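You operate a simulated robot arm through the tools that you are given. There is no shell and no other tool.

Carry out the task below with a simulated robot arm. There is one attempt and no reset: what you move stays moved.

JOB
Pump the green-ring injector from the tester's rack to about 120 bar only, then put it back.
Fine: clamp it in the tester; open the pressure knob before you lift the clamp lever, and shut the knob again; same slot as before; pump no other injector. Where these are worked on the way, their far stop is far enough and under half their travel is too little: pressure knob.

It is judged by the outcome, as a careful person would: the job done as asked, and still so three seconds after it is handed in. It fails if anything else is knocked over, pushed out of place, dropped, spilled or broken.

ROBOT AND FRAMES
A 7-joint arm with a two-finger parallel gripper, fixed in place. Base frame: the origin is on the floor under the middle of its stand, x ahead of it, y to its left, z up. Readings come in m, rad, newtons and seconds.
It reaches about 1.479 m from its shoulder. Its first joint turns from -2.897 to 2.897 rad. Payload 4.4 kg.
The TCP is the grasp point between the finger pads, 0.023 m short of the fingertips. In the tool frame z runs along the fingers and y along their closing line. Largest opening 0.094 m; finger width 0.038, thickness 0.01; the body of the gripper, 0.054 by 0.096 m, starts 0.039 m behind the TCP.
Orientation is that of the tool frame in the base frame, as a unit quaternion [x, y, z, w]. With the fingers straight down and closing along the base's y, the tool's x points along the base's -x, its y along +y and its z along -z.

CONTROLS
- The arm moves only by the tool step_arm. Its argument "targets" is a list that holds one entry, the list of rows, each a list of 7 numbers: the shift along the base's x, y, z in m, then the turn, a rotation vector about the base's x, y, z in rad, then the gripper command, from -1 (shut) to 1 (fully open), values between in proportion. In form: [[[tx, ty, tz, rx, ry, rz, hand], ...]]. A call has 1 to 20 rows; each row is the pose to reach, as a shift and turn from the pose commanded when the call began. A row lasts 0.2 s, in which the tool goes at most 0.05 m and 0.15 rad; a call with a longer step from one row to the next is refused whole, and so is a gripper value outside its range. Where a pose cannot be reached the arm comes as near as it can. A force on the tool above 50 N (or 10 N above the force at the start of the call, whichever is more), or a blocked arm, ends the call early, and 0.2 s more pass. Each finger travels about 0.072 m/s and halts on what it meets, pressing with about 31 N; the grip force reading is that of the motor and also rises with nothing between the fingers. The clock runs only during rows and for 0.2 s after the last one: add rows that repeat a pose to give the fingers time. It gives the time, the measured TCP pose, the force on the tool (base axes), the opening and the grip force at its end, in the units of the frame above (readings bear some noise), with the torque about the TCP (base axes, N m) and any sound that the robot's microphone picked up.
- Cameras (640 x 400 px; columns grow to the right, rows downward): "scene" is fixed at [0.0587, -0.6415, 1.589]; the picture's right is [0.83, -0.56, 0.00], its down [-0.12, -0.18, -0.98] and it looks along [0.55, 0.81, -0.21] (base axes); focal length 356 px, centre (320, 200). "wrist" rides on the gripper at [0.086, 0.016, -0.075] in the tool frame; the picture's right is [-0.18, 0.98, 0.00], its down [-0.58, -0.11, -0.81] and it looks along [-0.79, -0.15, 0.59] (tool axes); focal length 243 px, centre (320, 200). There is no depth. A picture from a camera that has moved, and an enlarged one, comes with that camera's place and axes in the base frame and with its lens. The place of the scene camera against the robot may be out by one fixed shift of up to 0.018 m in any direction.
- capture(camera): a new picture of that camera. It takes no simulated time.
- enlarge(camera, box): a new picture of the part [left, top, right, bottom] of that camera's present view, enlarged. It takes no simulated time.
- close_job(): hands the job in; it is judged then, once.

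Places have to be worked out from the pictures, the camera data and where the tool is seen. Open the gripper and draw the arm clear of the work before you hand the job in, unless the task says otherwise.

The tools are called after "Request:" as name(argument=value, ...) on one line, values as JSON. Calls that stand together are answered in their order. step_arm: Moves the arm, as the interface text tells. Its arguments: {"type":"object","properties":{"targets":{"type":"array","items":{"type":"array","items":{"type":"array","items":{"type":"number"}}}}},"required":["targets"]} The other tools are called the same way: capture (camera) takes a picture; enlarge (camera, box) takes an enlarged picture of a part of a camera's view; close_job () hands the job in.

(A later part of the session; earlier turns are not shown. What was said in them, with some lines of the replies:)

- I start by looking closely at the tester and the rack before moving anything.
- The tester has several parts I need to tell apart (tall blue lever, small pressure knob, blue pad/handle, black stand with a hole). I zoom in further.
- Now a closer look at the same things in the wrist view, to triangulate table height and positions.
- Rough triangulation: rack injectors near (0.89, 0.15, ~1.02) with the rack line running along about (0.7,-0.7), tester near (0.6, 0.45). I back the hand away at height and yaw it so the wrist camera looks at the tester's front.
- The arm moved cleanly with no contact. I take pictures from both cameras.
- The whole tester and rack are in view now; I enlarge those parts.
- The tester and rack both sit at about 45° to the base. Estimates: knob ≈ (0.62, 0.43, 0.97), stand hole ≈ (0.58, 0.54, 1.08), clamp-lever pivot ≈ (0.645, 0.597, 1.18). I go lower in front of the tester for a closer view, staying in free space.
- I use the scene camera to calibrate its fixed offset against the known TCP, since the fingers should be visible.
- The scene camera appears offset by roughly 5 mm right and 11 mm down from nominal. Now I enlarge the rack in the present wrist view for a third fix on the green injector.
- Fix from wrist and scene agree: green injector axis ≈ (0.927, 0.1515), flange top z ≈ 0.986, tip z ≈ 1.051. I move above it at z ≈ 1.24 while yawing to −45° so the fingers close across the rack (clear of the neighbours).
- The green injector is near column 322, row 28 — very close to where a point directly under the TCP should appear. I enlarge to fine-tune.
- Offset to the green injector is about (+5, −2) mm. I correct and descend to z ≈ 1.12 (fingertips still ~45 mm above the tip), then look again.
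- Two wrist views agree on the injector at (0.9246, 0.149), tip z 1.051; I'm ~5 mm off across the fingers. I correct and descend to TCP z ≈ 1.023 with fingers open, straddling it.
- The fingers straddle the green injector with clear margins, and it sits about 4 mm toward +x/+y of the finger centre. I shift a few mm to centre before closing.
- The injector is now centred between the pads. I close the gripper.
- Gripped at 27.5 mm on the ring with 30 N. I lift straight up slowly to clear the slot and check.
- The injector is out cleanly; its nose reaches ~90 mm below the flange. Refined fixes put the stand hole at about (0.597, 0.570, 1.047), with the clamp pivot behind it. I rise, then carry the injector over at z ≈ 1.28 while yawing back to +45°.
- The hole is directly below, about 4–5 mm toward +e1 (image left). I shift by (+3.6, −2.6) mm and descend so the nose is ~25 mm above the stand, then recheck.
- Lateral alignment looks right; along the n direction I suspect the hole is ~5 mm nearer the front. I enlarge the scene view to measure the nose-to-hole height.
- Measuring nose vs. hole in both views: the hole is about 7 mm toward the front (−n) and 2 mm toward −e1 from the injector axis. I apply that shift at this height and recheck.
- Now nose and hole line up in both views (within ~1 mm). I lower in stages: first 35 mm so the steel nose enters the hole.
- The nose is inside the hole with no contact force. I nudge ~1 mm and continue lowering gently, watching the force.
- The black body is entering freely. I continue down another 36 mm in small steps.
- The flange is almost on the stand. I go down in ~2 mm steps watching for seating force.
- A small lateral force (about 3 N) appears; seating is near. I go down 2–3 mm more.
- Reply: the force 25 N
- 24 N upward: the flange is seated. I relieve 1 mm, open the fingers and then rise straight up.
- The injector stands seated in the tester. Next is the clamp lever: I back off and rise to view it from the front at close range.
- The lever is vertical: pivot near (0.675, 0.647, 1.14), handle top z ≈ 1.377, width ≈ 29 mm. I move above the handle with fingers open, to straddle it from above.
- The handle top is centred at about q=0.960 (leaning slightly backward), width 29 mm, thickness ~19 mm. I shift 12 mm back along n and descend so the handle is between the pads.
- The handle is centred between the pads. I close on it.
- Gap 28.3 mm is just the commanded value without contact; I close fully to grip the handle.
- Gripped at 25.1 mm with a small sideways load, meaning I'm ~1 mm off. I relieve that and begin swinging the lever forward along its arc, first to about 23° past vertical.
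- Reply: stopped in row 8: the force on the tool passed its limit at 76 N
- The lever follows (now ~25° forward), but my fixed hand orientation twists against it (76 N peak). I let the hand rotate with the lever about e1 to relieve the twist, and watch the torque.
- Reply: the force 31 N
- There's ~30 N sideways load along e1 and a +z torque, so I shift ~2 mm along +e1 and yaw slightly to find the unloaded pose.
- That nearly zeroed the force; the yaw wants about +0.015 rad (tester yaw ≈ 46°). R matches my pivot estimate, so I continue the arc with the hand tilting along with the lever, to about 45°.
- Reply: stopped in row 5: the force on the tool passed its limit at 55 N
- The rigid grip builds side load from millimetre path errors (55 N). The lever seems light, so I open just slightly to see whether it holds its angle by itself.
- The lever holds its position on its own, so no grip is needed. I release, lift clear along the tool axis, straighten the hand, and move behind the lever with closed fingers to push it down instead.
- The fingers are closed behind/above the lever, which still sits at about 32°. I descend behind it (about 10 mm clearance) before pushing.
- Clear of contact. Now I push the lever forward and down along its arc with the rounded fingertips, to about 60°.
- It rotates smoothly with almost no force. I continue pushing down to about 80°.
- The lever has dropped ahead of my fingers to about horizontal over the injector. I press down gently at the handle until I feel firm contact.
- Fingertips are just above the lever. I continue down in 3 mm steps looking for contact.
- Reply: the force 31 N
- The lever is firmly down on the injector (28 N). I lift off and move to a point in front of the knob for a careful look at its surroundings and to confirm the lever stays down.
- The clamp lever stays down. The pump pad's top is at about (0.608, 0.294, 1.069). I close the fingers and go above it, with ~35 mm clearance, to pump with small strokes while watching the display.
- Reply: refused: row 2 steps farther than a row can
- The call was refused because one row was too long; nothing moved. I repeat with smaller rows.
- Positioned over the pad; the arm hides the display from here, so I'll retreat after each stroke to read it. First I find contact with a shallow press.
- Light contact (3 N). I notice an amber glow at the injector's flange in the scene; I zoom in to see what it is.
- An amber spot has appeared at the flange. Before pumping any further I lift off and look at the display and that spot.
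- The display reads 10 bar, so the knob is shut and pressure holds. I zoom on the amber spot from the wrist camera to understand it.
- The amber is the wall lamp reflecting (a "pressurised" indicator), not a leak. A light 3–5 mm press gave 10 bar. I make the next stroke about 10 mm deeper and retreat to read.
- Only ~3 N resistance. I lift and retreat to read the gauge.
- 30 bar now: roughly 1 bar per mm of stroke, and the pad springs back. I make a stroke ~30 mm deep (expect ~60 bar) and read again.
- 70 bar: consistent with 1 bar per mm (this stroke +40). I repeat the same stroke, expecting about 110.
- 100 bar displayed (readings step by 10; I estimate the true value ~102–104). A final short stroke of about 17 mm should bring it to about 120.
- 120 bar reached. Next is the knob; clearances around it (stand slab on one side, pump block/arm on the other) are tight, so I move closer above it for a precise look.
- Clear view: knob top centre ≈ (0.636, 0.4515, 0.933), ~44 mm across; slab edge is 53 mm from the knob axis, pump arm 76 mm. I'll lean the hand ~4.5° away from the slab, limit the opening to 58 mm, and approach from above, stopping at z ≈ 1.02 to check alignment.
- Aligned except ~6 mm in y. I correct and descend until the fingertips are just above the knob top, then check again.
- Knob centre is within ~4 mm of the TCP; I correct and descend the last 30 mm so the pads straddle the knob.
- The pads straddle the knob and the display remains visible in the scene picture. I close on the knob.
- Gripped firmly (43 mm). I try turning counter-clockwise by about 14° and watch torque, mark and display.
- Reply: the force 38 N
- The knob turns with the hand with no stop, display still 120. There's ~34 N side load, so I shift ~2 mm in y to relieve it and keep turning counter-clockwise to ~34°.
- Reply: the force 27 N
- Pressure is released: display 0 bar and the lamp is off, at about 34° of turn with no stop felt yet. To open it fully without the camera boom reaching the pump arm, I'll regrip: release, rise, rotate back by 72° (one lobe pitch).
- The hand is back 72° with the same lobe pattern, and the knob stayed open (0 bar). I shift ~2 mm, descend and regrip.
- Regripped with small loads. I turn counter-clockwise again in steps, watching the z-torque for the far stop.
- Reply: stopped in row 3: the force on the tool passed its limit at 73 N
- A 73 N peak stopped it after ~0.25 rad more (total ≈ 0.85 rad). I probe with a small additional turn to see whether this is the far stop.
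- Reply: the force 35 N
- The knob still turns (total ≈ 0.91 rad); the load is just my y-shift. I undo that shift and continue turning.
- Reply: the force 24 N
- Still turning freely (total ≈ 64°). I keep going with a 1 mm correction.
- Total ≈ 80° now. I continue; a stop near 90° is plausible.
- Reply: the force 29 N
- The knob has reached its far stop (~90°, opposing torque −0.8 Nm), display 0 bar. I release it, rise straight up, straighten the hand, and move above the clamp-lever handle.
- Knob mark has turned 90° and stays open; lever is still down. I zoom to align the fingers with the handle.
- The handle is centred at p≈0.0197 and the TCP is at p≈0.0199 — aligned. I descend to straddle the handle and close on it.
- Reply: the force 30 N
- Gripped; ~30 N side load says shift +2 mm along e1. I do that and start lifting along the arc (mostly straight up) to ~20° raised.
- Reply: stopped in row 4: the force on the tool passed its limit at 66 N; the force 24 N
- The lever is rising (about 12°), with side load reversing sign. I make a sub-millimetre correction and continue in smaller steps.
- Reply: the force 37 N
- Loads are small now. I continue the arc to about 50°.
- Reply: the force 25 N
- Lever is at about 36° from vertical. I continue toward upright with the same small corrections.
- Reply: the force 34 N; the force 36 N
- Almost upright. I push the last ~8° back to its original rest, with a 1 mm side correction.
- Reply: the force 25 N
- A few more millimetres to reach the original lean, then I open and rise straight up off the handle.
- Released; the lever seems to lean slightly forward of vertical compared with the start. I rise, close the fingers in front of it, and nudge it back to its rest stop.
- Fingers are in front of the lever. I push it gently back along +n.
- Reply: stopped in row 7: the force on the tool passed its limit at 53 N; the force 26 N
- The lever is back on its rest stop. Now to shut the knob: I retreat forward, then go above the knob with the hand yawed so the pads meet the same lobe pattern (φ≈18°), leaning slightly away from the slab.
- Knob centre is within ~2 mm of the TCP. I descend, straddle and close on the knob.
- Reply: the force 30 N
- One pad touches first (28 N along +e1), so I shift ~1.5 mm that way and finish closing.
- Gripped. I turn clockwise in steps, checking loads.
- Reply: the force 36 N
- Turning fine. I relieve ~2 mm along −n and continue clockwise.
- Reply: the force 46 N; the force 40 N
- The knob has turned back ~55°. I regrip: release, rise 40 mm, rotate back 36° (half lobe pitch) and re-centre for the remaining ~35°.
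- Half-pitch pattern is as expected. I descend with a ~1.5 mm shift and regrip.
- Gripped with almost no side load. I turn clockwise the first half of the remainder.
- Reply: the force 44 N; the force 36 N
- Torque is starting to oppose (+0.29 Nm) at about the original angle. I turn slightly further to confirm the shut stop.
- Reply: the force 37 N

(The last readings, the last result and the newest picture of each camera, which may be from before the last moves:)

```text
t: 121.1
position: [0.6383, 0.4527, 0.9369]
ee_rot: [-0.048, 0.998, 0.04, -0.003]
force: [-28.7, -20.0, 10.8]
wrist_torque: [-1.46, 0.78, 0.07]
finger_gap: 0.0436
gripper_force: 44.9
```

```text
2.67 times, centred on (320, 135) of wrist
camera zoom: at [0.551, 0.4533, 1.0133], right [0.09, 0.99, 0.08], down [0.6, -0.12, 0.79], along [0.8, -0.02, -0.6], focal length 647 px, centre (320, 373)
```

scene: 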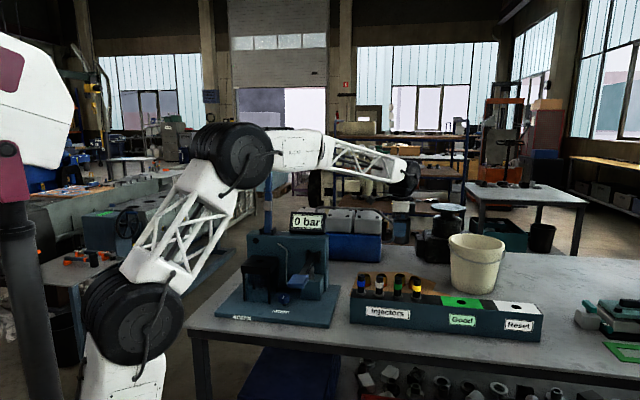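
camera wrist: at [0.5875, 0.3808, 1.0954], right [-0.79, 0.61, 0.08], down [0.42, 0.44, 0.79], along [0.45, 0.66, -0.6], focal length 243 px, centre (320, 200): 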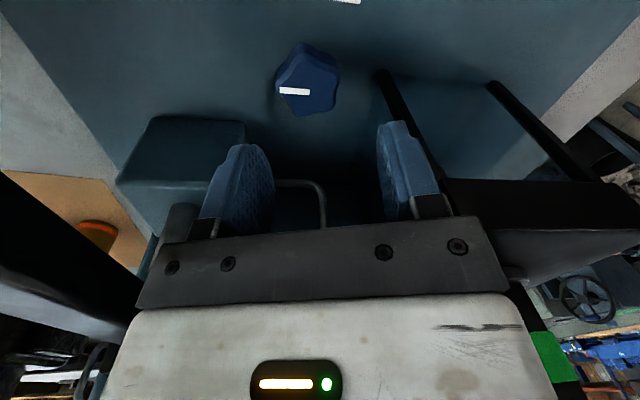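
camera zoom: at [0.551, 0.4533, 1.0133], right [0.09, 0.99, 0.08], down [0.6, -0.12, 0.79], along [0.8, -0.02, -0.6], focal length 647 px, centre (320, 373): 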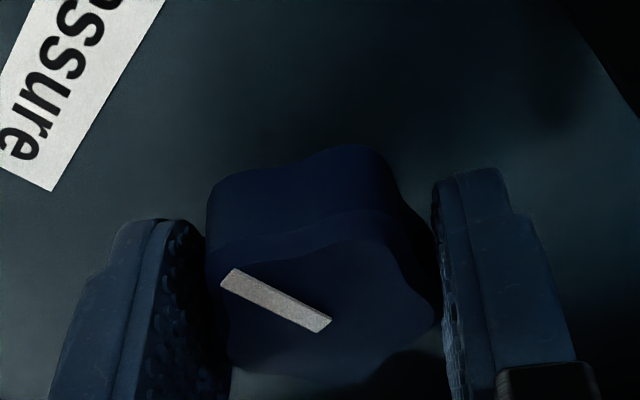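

Not clearly at the stop yet. I relieve the side load and turn a bit more.

Request:
step_arm(targets=[[[-0.0012, -0.001, 0, 0, 0, 0, -0.3], [-0.0012, -0.001, 0, 0, 0, -0.05, -0.3], [-0.0012, -0.001, 0, 0, 0, -0.1, -0.3]]])

Request:
enlarge(camera="wrist", box=[220, 60, 420, 210])

```text
t: 121.9
position: [0.6372, 0.451, 0.938]
ee_rot: [0.002, 0.999, 0.04, 0.001]
force: [-4.1, 16.3, -4.0]
wrist_torque: [-0.83, -0.22, 0.72]
finger_gap: 0.0437
gripper_force: 44.9
```

```text
2.67 times, centred on (320, 135) of wrist
camera zoom: at [0.5503, 0.4616, 1.0138], right [0.19, 0.98, 0.08], down [0.58, -0.17, 0.79], along [0.79, -0.1, -0.6], focal length 647 px, centre (320, 373)
```

zoom: 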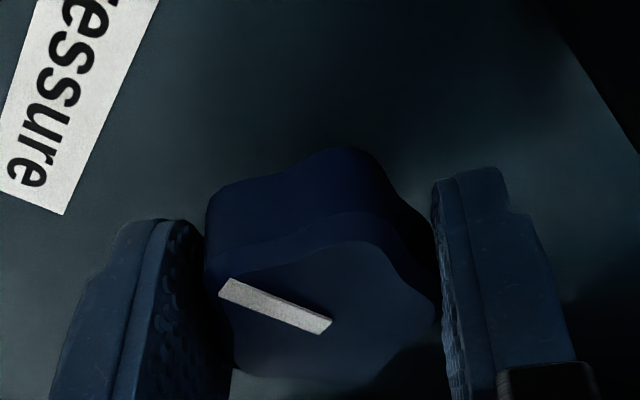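

Torque rises to +0.72 Nm with the knob no longer following — the shut stop. I release, rise clear, straighten the hand and verify the mark.

Request:
step_arm(targets=[[[0, 0, 0, 0, 0, 0.02, -0.3], [0, 0, 0, 0, 0, 0.02, 0.1], [0, 0, 0, 0, 0, 0.02, 0.234], [0, 0, 0, 0, 0, 0.02, 0.234], [0, 0, 0.03, 0, 0, 0.02, 0.234], [0, 0, 0.06, 0, 0, 0.02, 0.234], [0, 0, 0.09, 0, 0, 0.02, 0.234], [0, 0, 0.13, 0, 0, 0.1, 0.234], [0, 0, 0.17, 0, 0, 0.22, 0.234], [-0.01, -0.01, 0.21, 0, 0, 0.34, 0.234], [-0.03, -0.03, 0.24, 0, 0, 0.46, 0.234], [-0.05, -0.05, 0.265, 0, 0, 0.58, 0.234], [-0.05, -0.05, 0.265, 0, 0, 0.69, 0.234], [-0.05, -0.05, 0.265, 0, 0, 0.785, 0.234], [-0.05, -0.05, 0.265, 0, 0, 0.785, 0.234]]])

Request:
capture(camera="wrist")

Request:
enlarge(camera="wrist", box=[220, 0, 430, 150])

Request:
enlarge(camera="scene", box=[230, 170, 350, 310])

```text
t: 125.1
position: [0.5872, 0.4009, 1.2007]
ee_rot: [-0.38, 0.924, 0.037, -0.015]
force: [-0.2, -0.6, -0.8]
wrist_torque: [-0.01, 0.02, -0.02]
finger_gap: 0.0581
gripper_force: 0.0
```

```text
taken
camera wrist: at [0.5174, 0.3466, 1.277], right [-0.56, 0.82, 0.08], down [0.54, 0.29, 0.79], along [0.63, 0.49, -0.6], focal length 243 px, centre (320, 200)
```

wrist: 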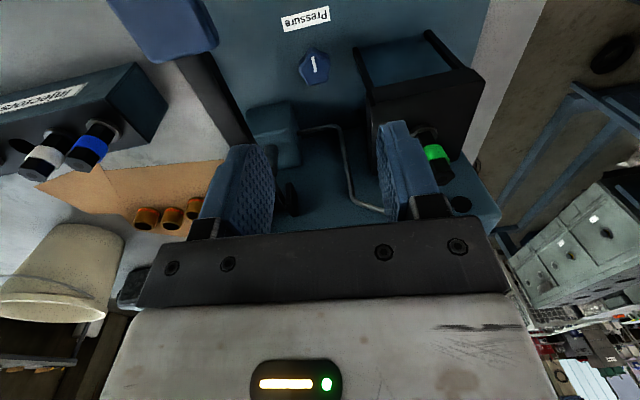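

```text
2.67 times, centred on (325, 75) of wrist
camera zoom: at [0.5174, 0.3466, 1.277], right [-0.56, 0.82, 0.08], down [0.54, 0.29, 0.79], along [0.63, 0.49, -0.6], focal length 647 px, centre (307, 533)
```

zoom: 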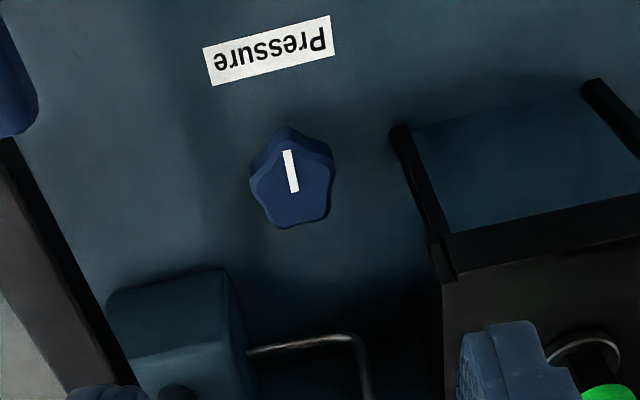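

```text
2.86 times, centred on (290, 240) of scene
camera zoom: at [0.0587, -0.6415, 1.589], right [0.83, -0.56, 0.0], down [-0.12, -0.18, -0.98], along [0.55, 0.81, -0.21], focal length 1016 px, centre (406, 86)
```

zoom: 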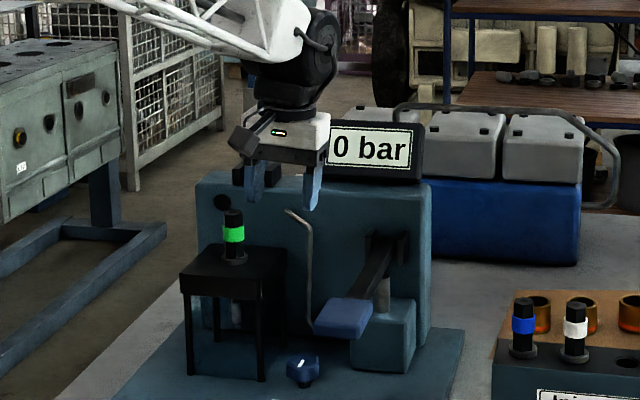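

The knob mark is back at its original direction, display 0 bar, lever up. Now I go above the green injector in the stand with the hand vertical (yaw 45°) to take it out.

Request:
step_arm(targets=[[[0, 0, 0.03, -0.02, -0.02, 0.002, 0.4], [0.002, 0.041, 0.03, -0.04, -0.039, 0.004, 0.4], [0.004, 0.082, 0.03, -0.057, -0.0562, 0.0056, 0.4], [0.006, 0.123, 0.03, -0.057, -0.0562, 0.0056, 0.4], [0.008, 0.1638, 0.02, -0.057, -0.0562, 0.0056, 0.4], [0.008, 0.1638, -0.012, -0.057, -0.0562, 0.0056, 0.4], [0.008, 0.1638, -0.012, -0.057, -0.0562, 0.0056, 0.4]]])

Request:
capture(camera="wrist")

Request:
enlarge(camera="wrist", box=[240, 0, 400, 120])

Request:
enlarge(camera="scene", box=[230, 170, 310, 290])

```text
t: 126.7
position: [0.5965, 0.5638, 1.1925]
ee_rot: [-0.383, 0.924, 0.0, -0.002]
force: [-0.2, 0.0, -0.8]
wrist_torque: [-0.01, 0.02, 0.03]
finger_gap: 0.0659
gripper_force: 0.1
```

```text
taken
camera wrist: at [0.5247, 0.5137, 1.2674], right [-0.57, 0.82, 0.0], down [0.49, 0.34, 0.8], along [0.66, 0.46, -0.59], focal length 243 px, centre (320, 200)
```

wrist: 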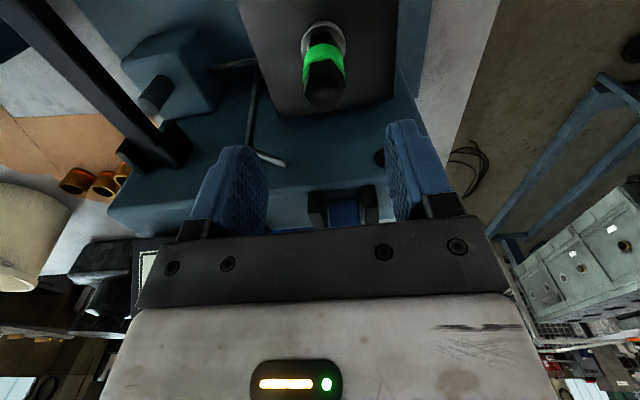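

```text
3.33 times, centred on (320, 60) of wrist
camera zoom: at [0.5247, 0.5137, 1.2674], right [-0.57, 0.82, 0.0], down [0.49, 0.34, 0.8], along [0.66, 0.46, -0.59], focal length 809 px, centre (320, 667)
```

zoom: 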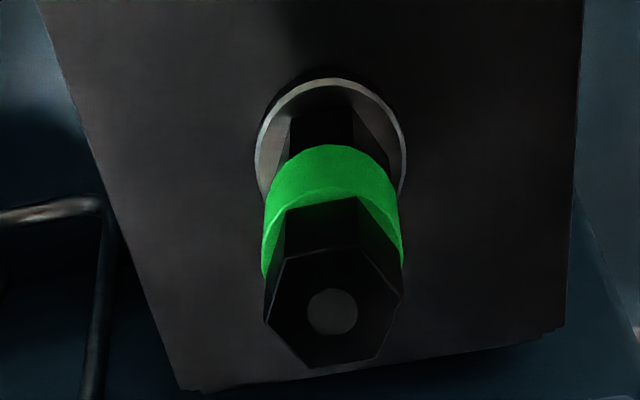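

```text
3.33 times, centred on (270, 230) of scene
camera zoom: at [0.0587, -0.6415, 1.589], right [0.83, -0.56, 0.0], down [-0.12, -0.18, -0.98], along [0.55, 0.81, -0.21], focal length 1186 px, centre (487, 100)
```

zoom: 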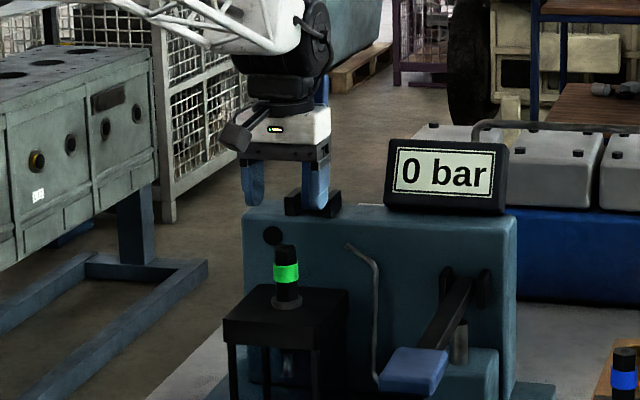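

Injector is ~3 mm toward −e1 and ~3 mm toward −n of my TCP. I correct and descend around it.

Request:
step_arm(targets=[[[-0.0042, 0.0007, -0.02, 0, 0, 0, 0.4], [-0.0042, 0.0007, -0.05, 0, 0, 0, 0.4], [-0.0042, 0.0007, -0.08, 0, 0, 0, 0.4], [-0.0042, 0.0007, -0.095, 0, 0, 0, 0.4], [-0.0042, 0.0007, -0.095, 0, 0, 0, 0.4]]])

Request:
enlarge(camera="wrist", box=[220, 60, 420, 210])

Request:
enlarge(camera="scene", box=[235, 215, 285, 275])

```text
t: 127.9
position: [0.5892, 0.5646, 1.0955]
ee_rot: [-0.383, 0.924, 0.0, -0.001]
force: [0.5, 0.5, 0.5]
wrist_torque: [0.0, 0.01, 0.01]
finger_gap: 0.066
gripper_force: 0.0
```

```text
2.67 times, centred on (320, 135) of wrist
camera zoom: at [0.5179, 0.5142, 1.1723], right [-0.57, 0.82, 0.0], down [0.49, 0.34, 0.81], along [0.66, 0.46, -0.59], focal length 647 px, centre (320, 373)
```

zoom: 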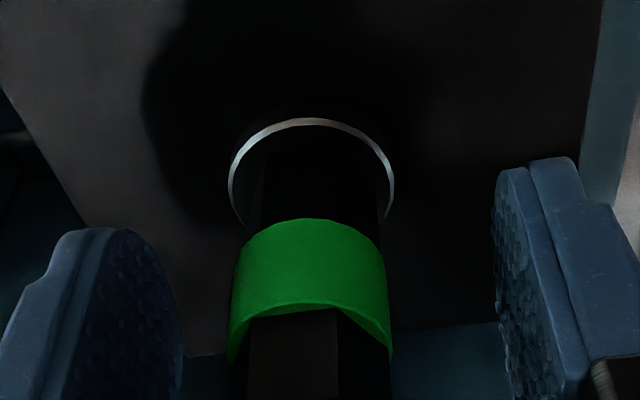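

```text
6.67 times, centred on (260, 245) of scene
camera zoom: at [0.0587, -0.6415, 1.589], right [0.83, -0.56, 0.0], down [-0.12, -0.18, -0.98], along [0.55, 0.81, -0.21], focal length 2371 px, centre (720, -100)
```

zoom: 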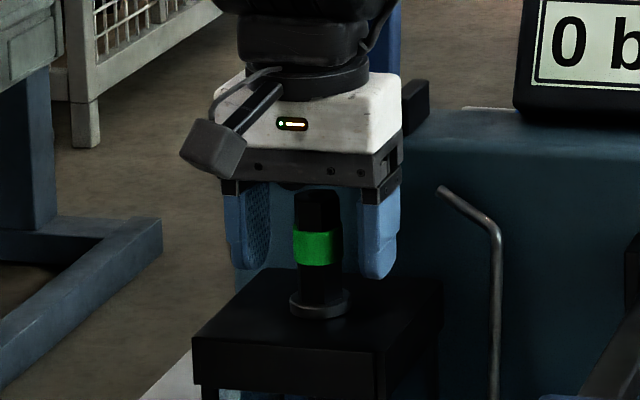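

Injector is 2 mm toward +e1 from centre. I shift and close the gripper.

Request:
step_arm(targets=[[[0.0014, -0.0014, 0.001, 0, 0, 0, 0.4], [0.0014, -0.0014, 0.001, 0, 0, 0, 0.4], [0.0014, -0.0014, 0.001, 0, 0, 0, -0.2], [0.0014, -0.0014, 0.001, 0, 0, 0, -1], [0.0014, -0.0014, 0.001, 0, 0, 0, -1], [0.0014, -0.0014, 0.001, 0, 0, 0, -1]]])

Request:
enlarge(camera="wrist", box=[220, 60, 420, 210])

```text
t: 129.3
position: [0.5937, 0.5634, 1.0965]
ee_rot: [-0.384, 0.923, 0.0, -0.001]
force: [-0.5, 0.6, -0.1]
wrist_torque: [0.08, 0.09, -0.01]
finger_gap: 0.0274
gripper_force: 30.9
```

```text
2.67 times, centred on (320, 135) of wrist
camera zoom: at [0.5199, 0.5137, 1.1723], right [-0.57, 0.82, 0.0], down [0.49, 0.34, 0.8], along [0.66, 0.46, -0.59], focal length 647 px, centre (320, 373)
```

zoom: 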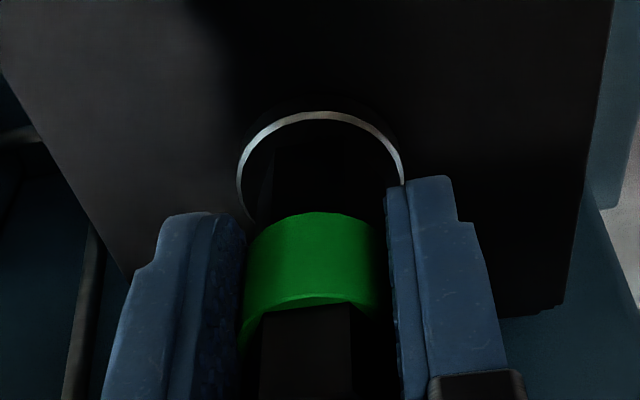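

Gripped on the ring as before. I lift straight up out of the stand.

Request:
step_arm(targets=[[[0, 0, 0.015, 0, 0, 0, -1], [0, 0, 0.035, 0, 0, 0, -1], [0, 0, 0.06, 0, 0, 0, -1], [0, 0, 0.09, 0, 0, 0, -1], [0, 0, 0.12, 0, 0, 0, -1], [0, 0, 0.15, 0, 0, 0, -1], [0, 0, 0.18, 0, 0, 0, -1], [0, 0, 0.195, 0, 0, 0, -1], [0, 0, 0.195, 0, 0, 0, -1]]])

Request:
capture(camera="wrist")

Request:
enlarge(camera="scene", box=[230, 150, 350, 300])

```text
t: 131.3
position: [0.5935, 0.5635, 1.2904]
ee_rot: [-0.384, 0.923, -0.001, -0.002]
force: [-0.3, -0.4, -2.9]
wrist_torque: [-0.02, -0.02, 0.05]
finger_gap: 0.027
gripper_force: 31.0
```

```text
taken
camera wrist: at [0.5202, 0.5132, 1.3658], right [-0.57, 0.82, 0.0], down [0.49, 0.34, 0.8], along [0.66, 0.46, -0.59], focal length 243 px, centre (320, 200)
```

wrist: 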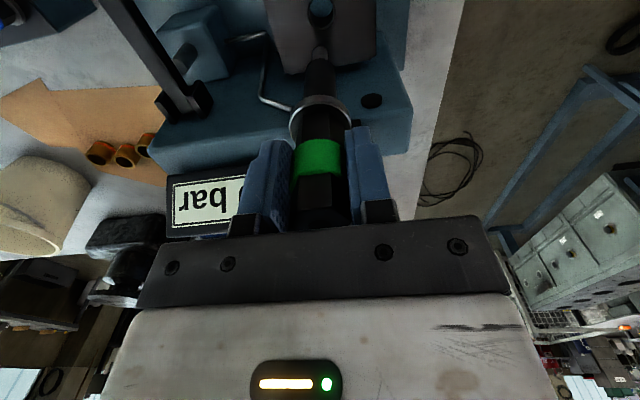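

```text
2.67 times, centred on (290, 225) of scene
camera zoom: at [0.0587, -0.6415, 1.589], right [0.83, -0.56, 0.0], down [-0.12, -0.18, -0.98], along [0.55, 0.81, -0.21], focal length 948 px, centre (400, 133)
```

zoom: 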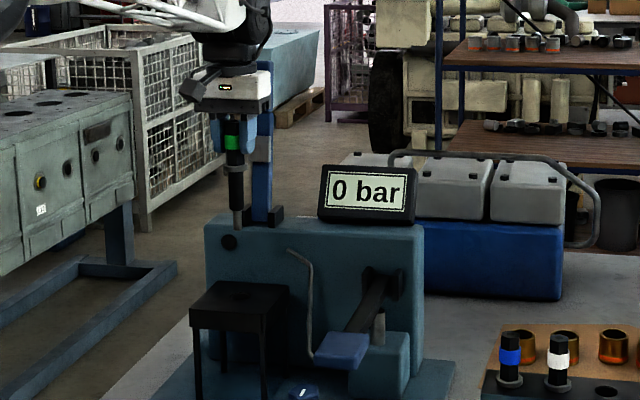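

Injector is out cleanly. I carry it back over the rack at the same height, reversing the earlier path and yaw.

Request:
step_arm(targets=[[[0.0, 0.0, 0.01, 0, 0, -0.05, -1], [0.0277, -0.0345, 0.01, 0, 0, -0.18, -1], [0.0554, -0.069, 0.01, 0, 0, -0.31, -1], [0.0831, -0.1035, 0.01, 0, 0, -0.44, -1], [0.1108, -0.138, 0.01, 0, 0, -0.57, -1], [0.1385, -0.1725, 0.01, 0, 0, -0.7, -1], [0.1662, -0.207, 0.01, 0, 0, -0.83, -1], [0.1939, -0.2415, 0.01, 0, 0, -0.96, -1], [0.2216, -0.276, 0.01, 0, 0, -1.09, -1], [0.2493, -0.3105, 0.01, 0, 0, -1.22, -1], [0.277, -0.345, 0.01, 0, 0, -1.35, -1], [0.3047, -0.3795, 0.01, 0, 0, -1.47, -1], [0.332, -0.4135, 0.005, 0, 0, -1.5708, -1], [0.332, -0.4135, -0.03, 0, 0, -1.5708, -1], [0.332, -0.4135, -0.06, 0, 0, -1.5708, -1], [0.332, -0.4135, -0.06, 0, 0, -1.5708, -1], [0.332, -0.4135, -0.06, 0, 0, -1.5708, -1]]])

Request:
capture(camera="wrist")

Request:
enlarge(camera="wrist", box=[250, 0, 390, 110])

Request:
enlarge(camera="scene", box=[350, 190, 450, 310])

```text
t: 134.9
position: [0.9241, 0.1534, 1.2329]
ee_rot: [0.382, 0.924, 0.0, -0.002]
force: [-0.5, 0.5, -3.2]
wrist_torque: [0.01, 0.03, 0.01]
finger_gap: 0.0272
gripper_force: 30.5
```

```text
taken
camera wrist: at [0.8745, 0.2244, 1.3086], right [0.82, 0.57, 0.0], down [0.34, -0.49, 0.8], along [0.46, -0.66, -0.59], focal length 243 px, centre (320, 200)
```

wrist: 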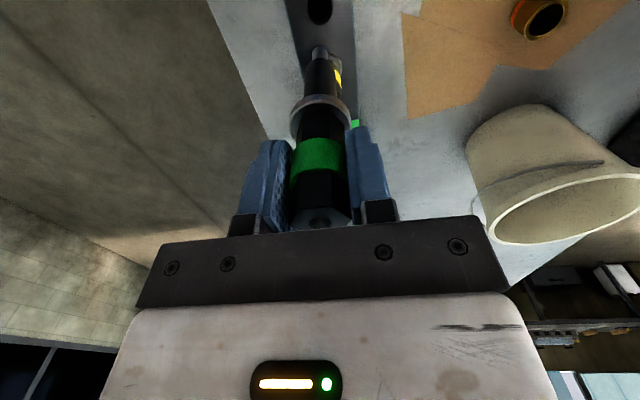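

```text
3.64 times, centred on (320, 55) of wrist
camera zoom: at [0.8745, 0.2244, 1.3086], right [0.82, 0.57, 0.0], down [0.34, -0.49, 0.8], along [0.46, -0.66, -0.59], focal length 882 px, centre (320, 727)
```

zoom: 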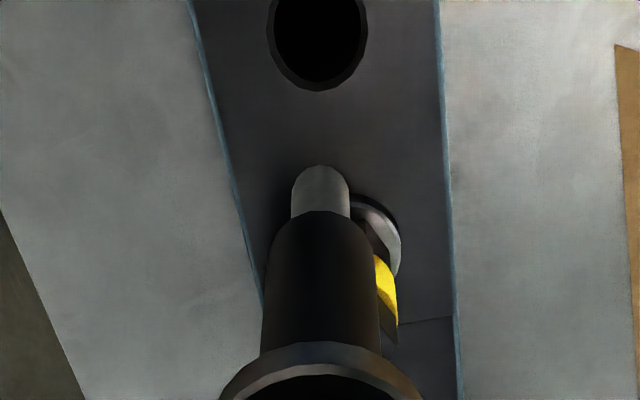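

```text
3.33 times, centred on (400, 250) of scene
camera zoom: at [0.0587, -0.6415, 1.589], right [0.83, -0.56, 0.0], down [-0.12, -0.18, -0.98], along [0.55, 0.81, -0.21], focal length 1186 px, centre (53, 33)
```

zoom: 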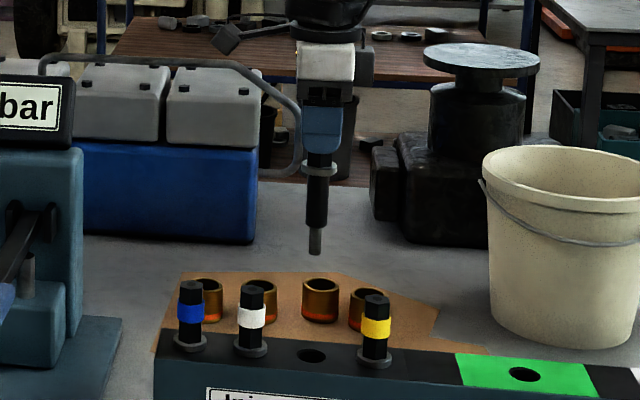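

The green slot is straight below. Using the recorded grasp pose, I shift by (+1, −3) mm and descend until the nose is ~20 mm above the rack, then recheck.

Request:
step_arm(targets=[[[0.0011, -0.0028, -0.03, 0, 0, 0, -1], [0.0011, -0.0028, -0.065, 0, 0, 0, -1], [0.0011, -0.0028, -0.1, 0, 0, 0, -1], [0.0011, -0.0028, -0.106, 0, 0, 0, -1], [0.0011, -0.0028, -0.106, 0, 0, 0, -1]]])

Request:
enlarge(camera="wrist", box=[270, 0, 370, 75])

Request:
enlarge(camera="scene", box=[370, 250, 420, 310])

```text
t: 136.1
position: [0.9269, 0.1486, 1.1242]
ee_rot: [0.382, 0.924, 0.001, -0.001]
force: [0.2, -0.4, -2.7]
wrist_torque: [-0.02, 0.02, -0.01]
finger_gap: 0.027
gripper_force: 30.8
```

```text
5.33 times, centred on (320, 38) of wrist
camera zoom: at [0.8768, 0.2209, 1.2005], right [0.82, 0.57, 0.0], down [0.34, -0.49, 0.8], along [0.46, -0.66, -0.59], focal length 1294 px, centre (320, 1067)
```

zoom: 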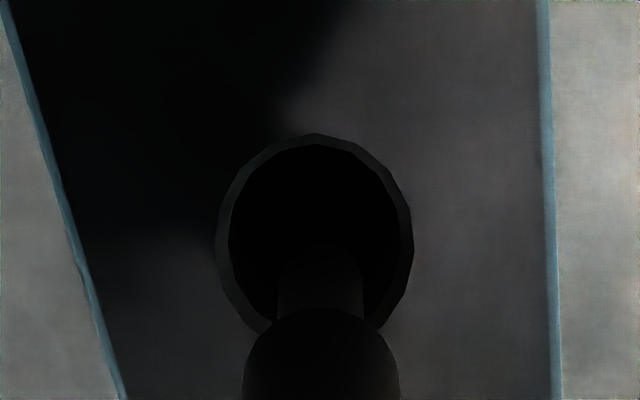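

```text
6.67 times, centred on (395, 280) of scene
camera zoom: at [0.0587, -0.6415, 1.589], right [0.83, -0.56, 0.0], down [-0.12, -0.18, -0.98], along [0.55, 0.81, -0.21], focal length 2371 px, centre (-180, -333)
```

zoom: 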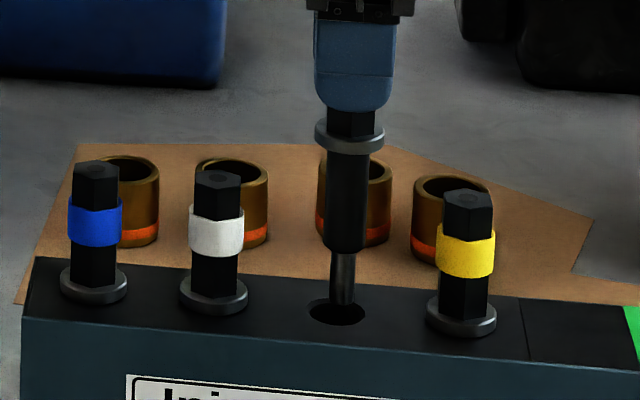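

Nose is ~6 mm above the slot. By pose and scene I am ~1.5–2 mm too far along +e1; I correct and lower 15 mm, checking force.

Request:
step_arm(targets=[[[-0.0016, 0.001, 0, 0, 0, 0, -1], [-0.0016, 0.001, -0.005, 0, 0, 0, -1], [-0.0016, 0.001, -0.01, 0, 0, 0, -1], [-0.0016, 0.001, -0.016, 0, 0, 0, -1], [-0.0016, 0.001, -0.016, 0, 0, 0, -1]]])

Request:
enlarge(camera="wrist", box=[260, 0, 380, 90])

Request:
enlarge(camera="scene", box=[370, 250, 420, 310])

```text
t: 137.3
position: [0.9226, 0.1494, 1.1083]
ee_rot: [0.382, 0.924, 0.001, 0.0]
force: [-0.1, 0.1, -3.7]
wrist_torque: [-0.04, 0.01, 0.04]
finger_gap: 0.0272
gripper_force: 30.8
```

```text
4.44 times, centred on (320, 45) of wrist
camera zoom: at [0.8735, 0.2214, 1.1838], right [0.82, 0.57, 0.0], down [0.34, -0.49, 0.81], along [0.46, -0.66, -0.59], focal length 1078 px, centre (320, 889)
```

zoom: 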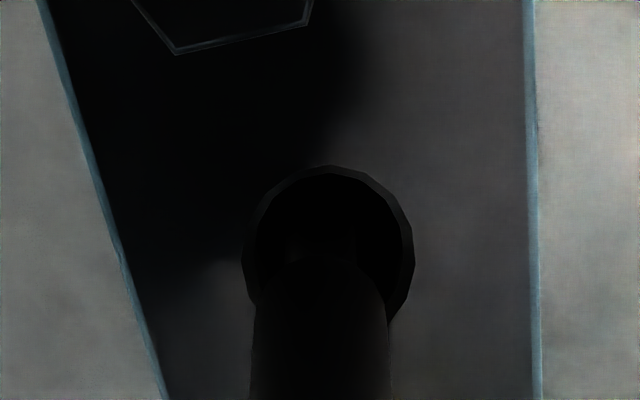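

```text
6.67 times, centred on (395, 280) of scene
camera zoom: at [0.0587, -0.6415, 1.589], right [0.83, -0.56, 0.0], down [-0.12, -0.18, -0.98], along [0.55, 0.81, -0.21], focal length 2371 px, centre (-180, -333)
```

zoom: 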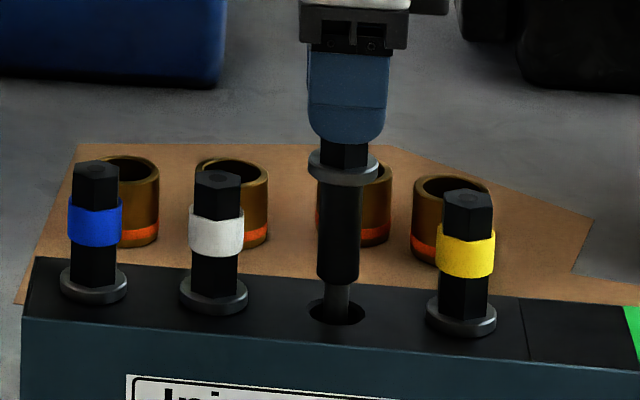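

The nose is in the slot, no contact. I nudge (+1.6, +0.4) mm toward the recorded pose and lower 30 mm more.

Request:
step_arm(targets=[[[0.0014, 0.0004, 0, 0, 0, 0, -1], [0.0014, 0.0004, -0.01, 0, 0, 0, -1], [0.0014, 0.0004, -0.02, 0, 0, 0, -1], [0.0014, 0.0004, -0.03, 0, 0, 0, -1], [0.0014, 0.0004, -0.03, 0, 0, 0, -1]]])

Request:
enlarge(camera="wrist", box=[240, 20, 400, 140])

Request:
enlarge(camera="scene", box=[370, 250, 420, 310])

```text
t: 138.5
position: [0.9237, 0.1495, 1.0777]
ee_rot: [0.382, 0.924, 0.0, -0.001]
force: [-0.2, -0.3, -3.1]
wrist_torque: [0.03, 0.04, -0.02]
finger_gap: 0.027
gripper_force: 31.1
```

```text
3.33 times, centred on (320, 80) of wrist
camera zoom: at [0.8744, 0.2214, 1.154], right [0.82, 0.57, 0.0], down [0.34, -0.49, 0.8], along [0.46, -0.66, -0.59], focal length 809 px, centre (320, 600)
```

zoom: 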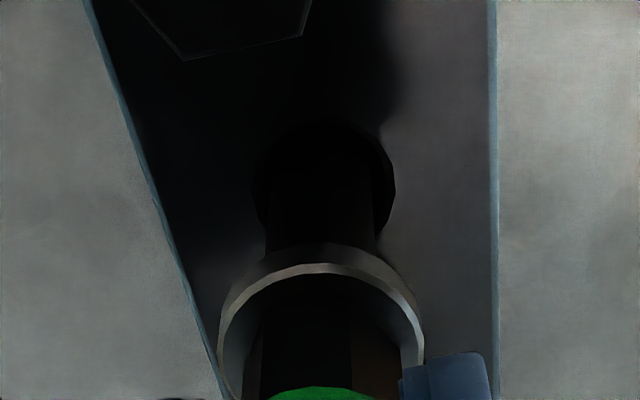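

```text
6.67 times, centred on (395, 280) of scene
camera zoom: at [0.0587, -0.6415, 1.589], right [0.83, -0.56, 0.0], down [-0.12, -0.18, -0.98], along [0.55, 0.81, -0.21], focal length 2371 px, centre (-180, -333)
```

zoom: 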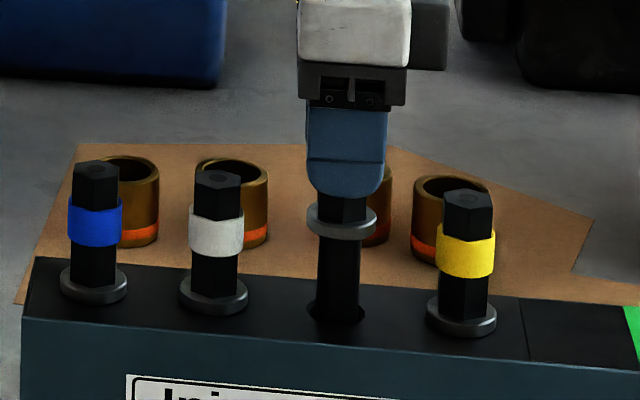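

The body is entering freely. I lower another 46 mm, then go slowly.

Request:
step_arm(targets=[[[0.0004, 0, -0.012, 0, 0, 0, -1], [0.0004, 0, -0.024, 0, 0, 0, -1], [0.0004, 0, -0.036, 0, 0, 0, -1], [0.0004, 0, -0.046, 0, 0, 0, -1], [0.0004, 0, -0.046, 0, 0, 0, -1]]])

Request:
enlarge(camera="scene", box=[370, 250, 420, 310])

```text
t: 139.7
position: [0.9242, 0.1487, 1.0326]
ee_rot: [0.382, 0.924, 0.001, 0.0]
force: [-0.3, 0.2, -2.9]
wrist_torque: [0.03, 0.02, -0.01]
finger_gap: 0.0271
gripper_force: 30.6
```

```text
6.67 times, centred on (395, 280) of scene
camera zoom: at [0.0587, -0.6415, 1.589], right [0.83, -0.56, 0.0], down [-0.12, -0.18, -0.98], along [0.55, 0.81, -0.21], focal length 2371 px, centre (-180, -333)
```

zoom: 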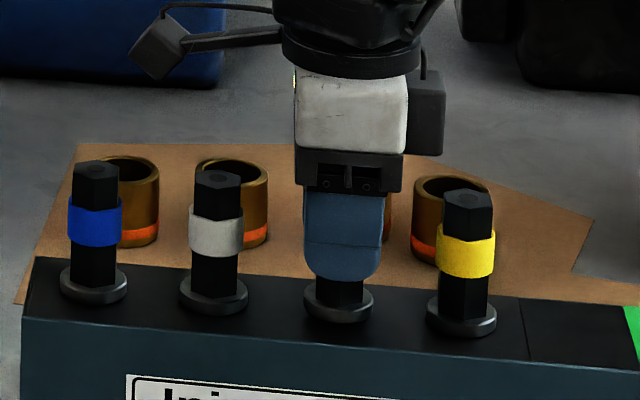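

Almost seated. I go down in 2 mm steps until I feel the flange on the rack.

Request:
step_arm(targets=[[[0.0003, 0.0002, -0.003, 0, 0, 0, -1], [0.0003, 0.0002, -0.006, 0, 0, 0, -1], [0.0003, 0.0002, -0.008, 0, 0, 0, -1], [0.0003, 0.0002, -0.008, 0, 0, 0, -1]]])

Request:
enlarge(camera="scene", box=[370, 250, 420, 310])

```text
t: 140.7
position: [0.9251, 0.1485, 1.0255]
ee_rot: [0.382, 0.924, 0.001, -0.001]
force: [10.0, 0.5, 24.5]
wrist_torque: [0.07, -0.13, -0.01]
finger_gap: 0.0272
gripper_force: 31.2
```

```text
6.67 times, centred on (395, 280) of scene
camera zoom: at [0.0587, -0.6415, 1.589], right [0.83, -0.56, 0.0], down [-0.12, -0.18, -0.98], along [0.55, 0.81, -0.21], focal length 2371 px, centre (-180, -333)
```

zoom: 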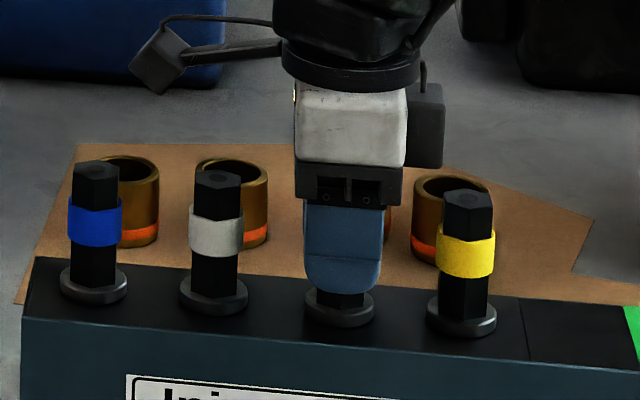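

24 N upward: flange seated level with its neighbours. I relieve slightly, open and rise straight up.

Request:
step_arm(targets=[[[0.0004, 0.0002, 0.001, 0, 0, 0, -1], [0.0004, 0.0002, 0.0015, 0, 0, 0, -0.5], [0.0004, 0.0002, 0.0015, 0, 0, 0, 0.2], [0.0004, 0.0002, 0.0015, 0, 0, 0, 0.6], [0.0004, 0.0002, 0.0015, 0, 0, 0, 0.6], [0.0004, 0.0002, 0.02, 0, 0, 0, 0.6], [0.0004, 0.0002, 0.05, 0, 0, 0, 0.6], [0.0004, 0.0002, 0.09, 0, 0, 0, 0.6], [0.0004, 0.0002, 0.13, 0, 0, 0, 0.6], [0.0004, 0.0002, 0.17, 0, 0, 0, 0.6], [0.0004, 0.0002, 0.2, 0, 0, 0, 0.6]]])

Request:
capture(camera="scene")

Request:
enlarge(camera="scene", box=[345, 250, 445, 330])

Request:
enlarge(camera="wrist", box=[250, 0, 390, 120])

```text
t: 143.1
position: [0.9272, 0.1492, 1.2222]
ee_rot: [0.382, 0.924, 0.001, -0.001]
force: [0.2, -0.5, 0.4]
wrist_torque: [-0.02, 0.01, -0.01]
finger_gap: 0.0754
gripper_force: 0.0
```

```text
taken
```

scene: 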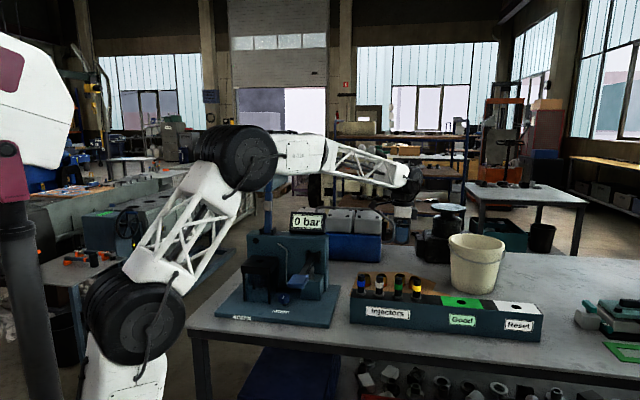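

```text
5.00 times, centred on (395, 290) of scene
camera zoom: at [0.0587, -0.6415, 1.589], right [0.83, -0.56, 0.0], down [-0.12, -0.18, -0.98], along [0.55, 0.81, -0.21], focal length 1778 px, centre (-55, -250)
```

zoom: 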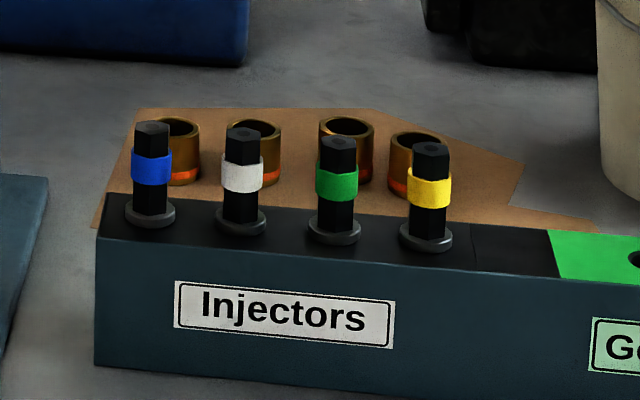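

```text
3.33 times, centred on (320, 60) of wrist
camera zoom: at [0.8765, 0.2209, 1.2974], right [0.82, 0.57, 0.0], down [0.34, -0.49, 0.8], along [0.46, -0.66, -0.59], focal length 809 px, centre (320, 667)
```

zoom: 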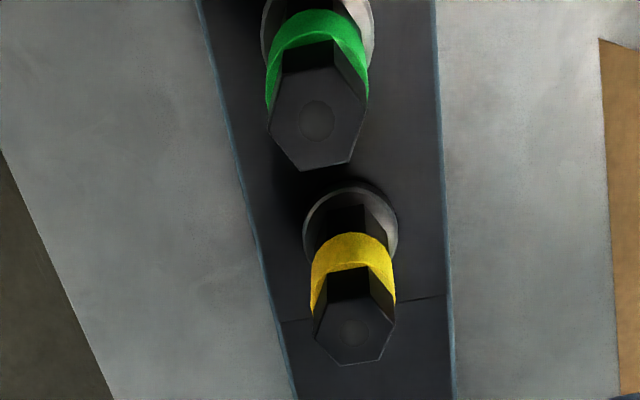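

The green injector stands back in its own slot. I draw the arm clear, up and back towards the starting pose, and then verify the tester's state.

Request:
step_arm(targets=[[[0, 0, 0.045, 0, 0, 0, 1], [0, 0, 0.09, 0, 0, 0, 1], [0, 0, 0.135, 0, 0, 0, 1], [-0.03, 0.01, 0.17, 0, 0, 0.1, 1], [-0.06, 0.02, 0.2, 0, 0, 0.2, 1], [-0.1, 0.03, 0.225, 0, 0, 0.3, 1], [-0.14, 0.04, 0.25, 0, 0, 0.4, 1], [-0.18, 0.05, 0.27, 0, 0, 0.5, 1], [-0.22, 0.06, 0.28, 0, 0, 0.6, 1], [-0.26, 0.06, 0.28, 0, 0, 0.7, 1], [-0.3, 0.06, 0.28, 0, 0, 0.785, 1], [-0.345, 0.05, 0.28, 0, 0, 0.785, 1], [-0.39, 0.04, 0.28, 0, 0, 0.785, 1], [-0.43, 0.03, 0.28, 0, 0, 0.785, 1], [-0.43, 0.03, 0.28, 0, 0, 0.785, 1]]])

Request:
capture(camera="scene")

Request:
enlarge(camera="scene", box=[220, 160, 340, 330])

Request:
enlarge(camera="scene", box=[340, 250, 560, 360])

Request:
capture(camera="wrist")

```text
t: 146.3
position: [0.4933, 0.1792, 1.5001]
ee_rot: [-0.001, 1.0, -0.001, -0.002]
force: [-1.4, -0.4, 1.1]
wrist_torque: [0.03, -0.03, -0.02]
finger_gap: 0.0941
gripper_force: 0.0
```

```text
taken
```

scene: 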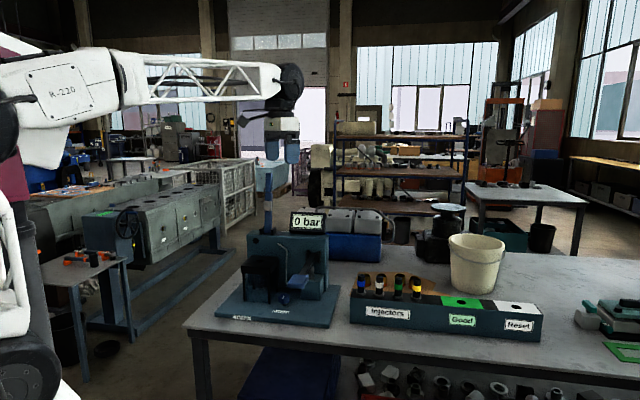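

```text
2.35 times, centred on (280, 245) of scene
camera zoom: at [0.0587, -0.6415, 1.589], right [0.83, -0.56, 0.0], down [-0.12, -0.18, -0.98], along [0.55, 0.81, -0.21], focal length 837 px, centre (414, 94)
```

zoom: 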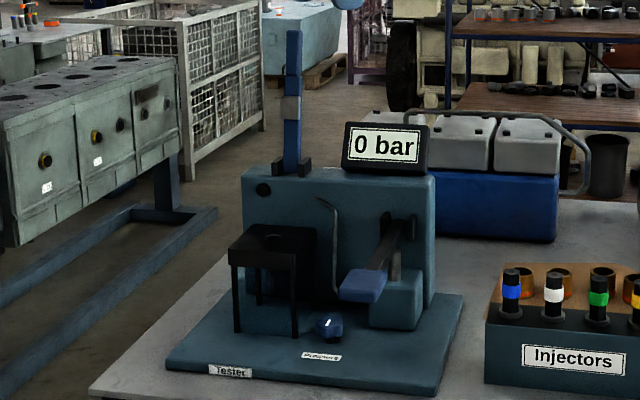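

```text
2.91 times, centred on (450, 305) of scene
camera zoom: at [0.0587, -0.6415, 1.589], right [0.83, -0.56, 0.0], down [-0.12, -0.18, -0.98], along [0.55, 0.81, -0.21], focal length 1035 px, centre (-58, -106)
```

zoom: 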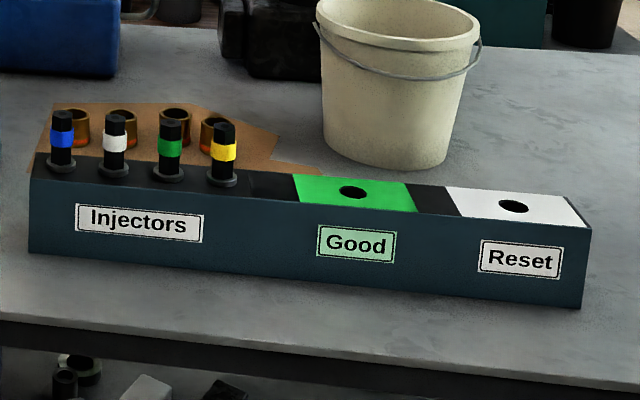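

```text
taken
camera wrist: at [0.4069, 0.1958, 1.5765], right [0.18, 0.98, 0.0], down [0.58, -0.11, 0.8], along [0.79, -0.15, -0.59], focal length 243 px, centre (320, 200)
```

wrist: 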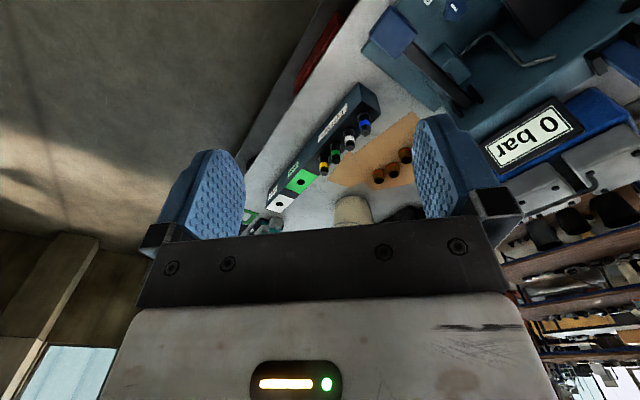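

Everything looks as at the start. I compare the knob closely with the first picture to be sure it is fully shut.

Request:
enlarge(camera="scene", box=[235, 240, 335, 330])

Request:
enlarge(camera="scene", box=[280, 288, 310, 312])

Request:
enlarge(camera="scene", box=[235, 170, 335, 250])

```text
4.44 times, centred on (285, 285) of scene
camera zoom: at [0.0587, -0.6415, 1.589], right [0.83, -0.56, 0.0], down [-0.12, -0.18, -0.98], along [0.55, 0.81, -0.21], focal length 1581 px, centre (476, -178)
```

zoom: 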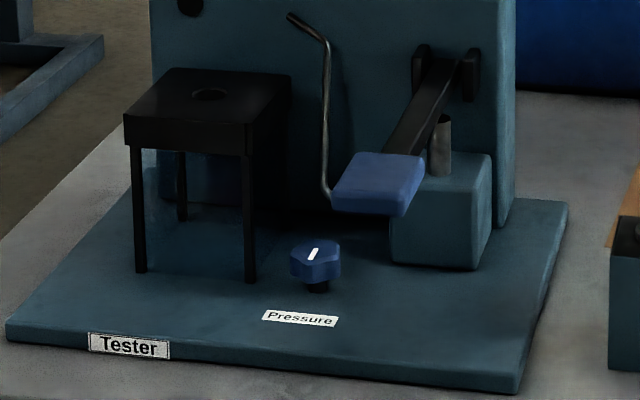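

```text
16.00 times, centred on (295, 300) of scene
camera zoom: at [0.0587, -0.6415, 1.589], right [0.83, -0.56, 0.0], down [-0.12, -0.18, -0.98], along [0.55, 0.81, -0.21], focal length 5690 px, centre (720, -1400)
```

zoom: 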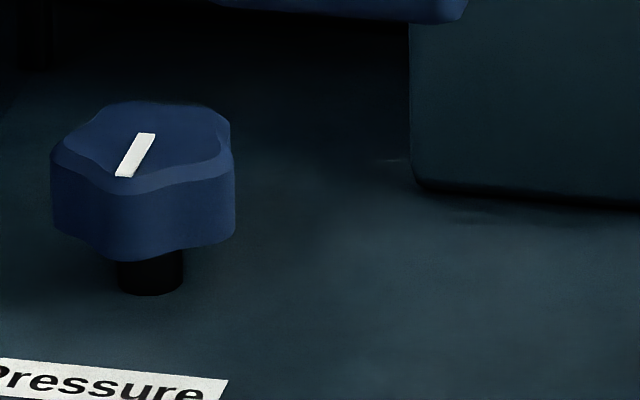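

```text
5.00 times, centred on (285, 210) of scene
camera zoom: at [0.0587, -0.6415, 1.589], right [0.83, -0.56, 0.0], down [-0.12, -0.18, -0.98], along [0.55, 0.81, -0.21], focal length 1778 px, centre (495, 150)
```

zoom: 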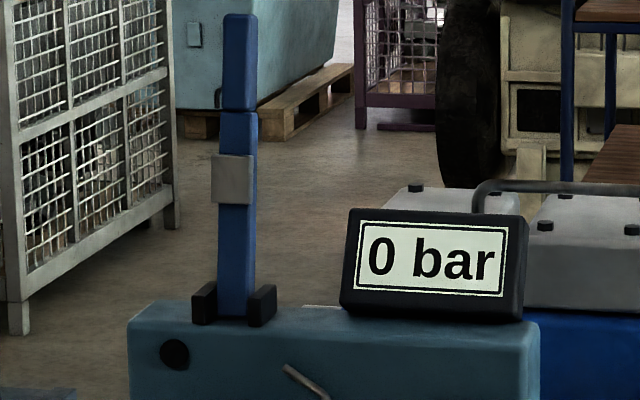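

The knob mark, lever, display, pump and rack all match the starting pictures. The green injector is back in its slot, the gripper is open and the arm is clear, so I hand the job in.

Request:
close_job()

```text
The job is handed in.
```

I pumped the green-ring injector to 120 bar on the tester and put it back in its own slot. I have handed the job in, but the result has not come back yet.

- **Clamping:** I moved the injector from the rack to the tester stand and lowered the clamp lever onto it.
- **Pumping:** It took five short strokes, and the display read 10, 30, 70, 100 and then 120 bar. I pumped no other injector.
- **Releasing:** I opened the pressure knob to its far stop, about 90°, and the display dropped to 0. Only then did I lift the clamp lever, back to its rest position. I then turned the knob shut, and its mark points where it did at the start.
- **Returning:** The injector sits upright in its original slot, with its flange level with the others.

The arm stopped itself several times while I was gripping the clamp lever and the knob. The contact forces peaked at 53 to 76 N, over the 50 N limit. In the final pictures the lever, knob, pump and rack match the starting ones, and nothing else looks moved. The gripper is open and the arm is clear of the bench.
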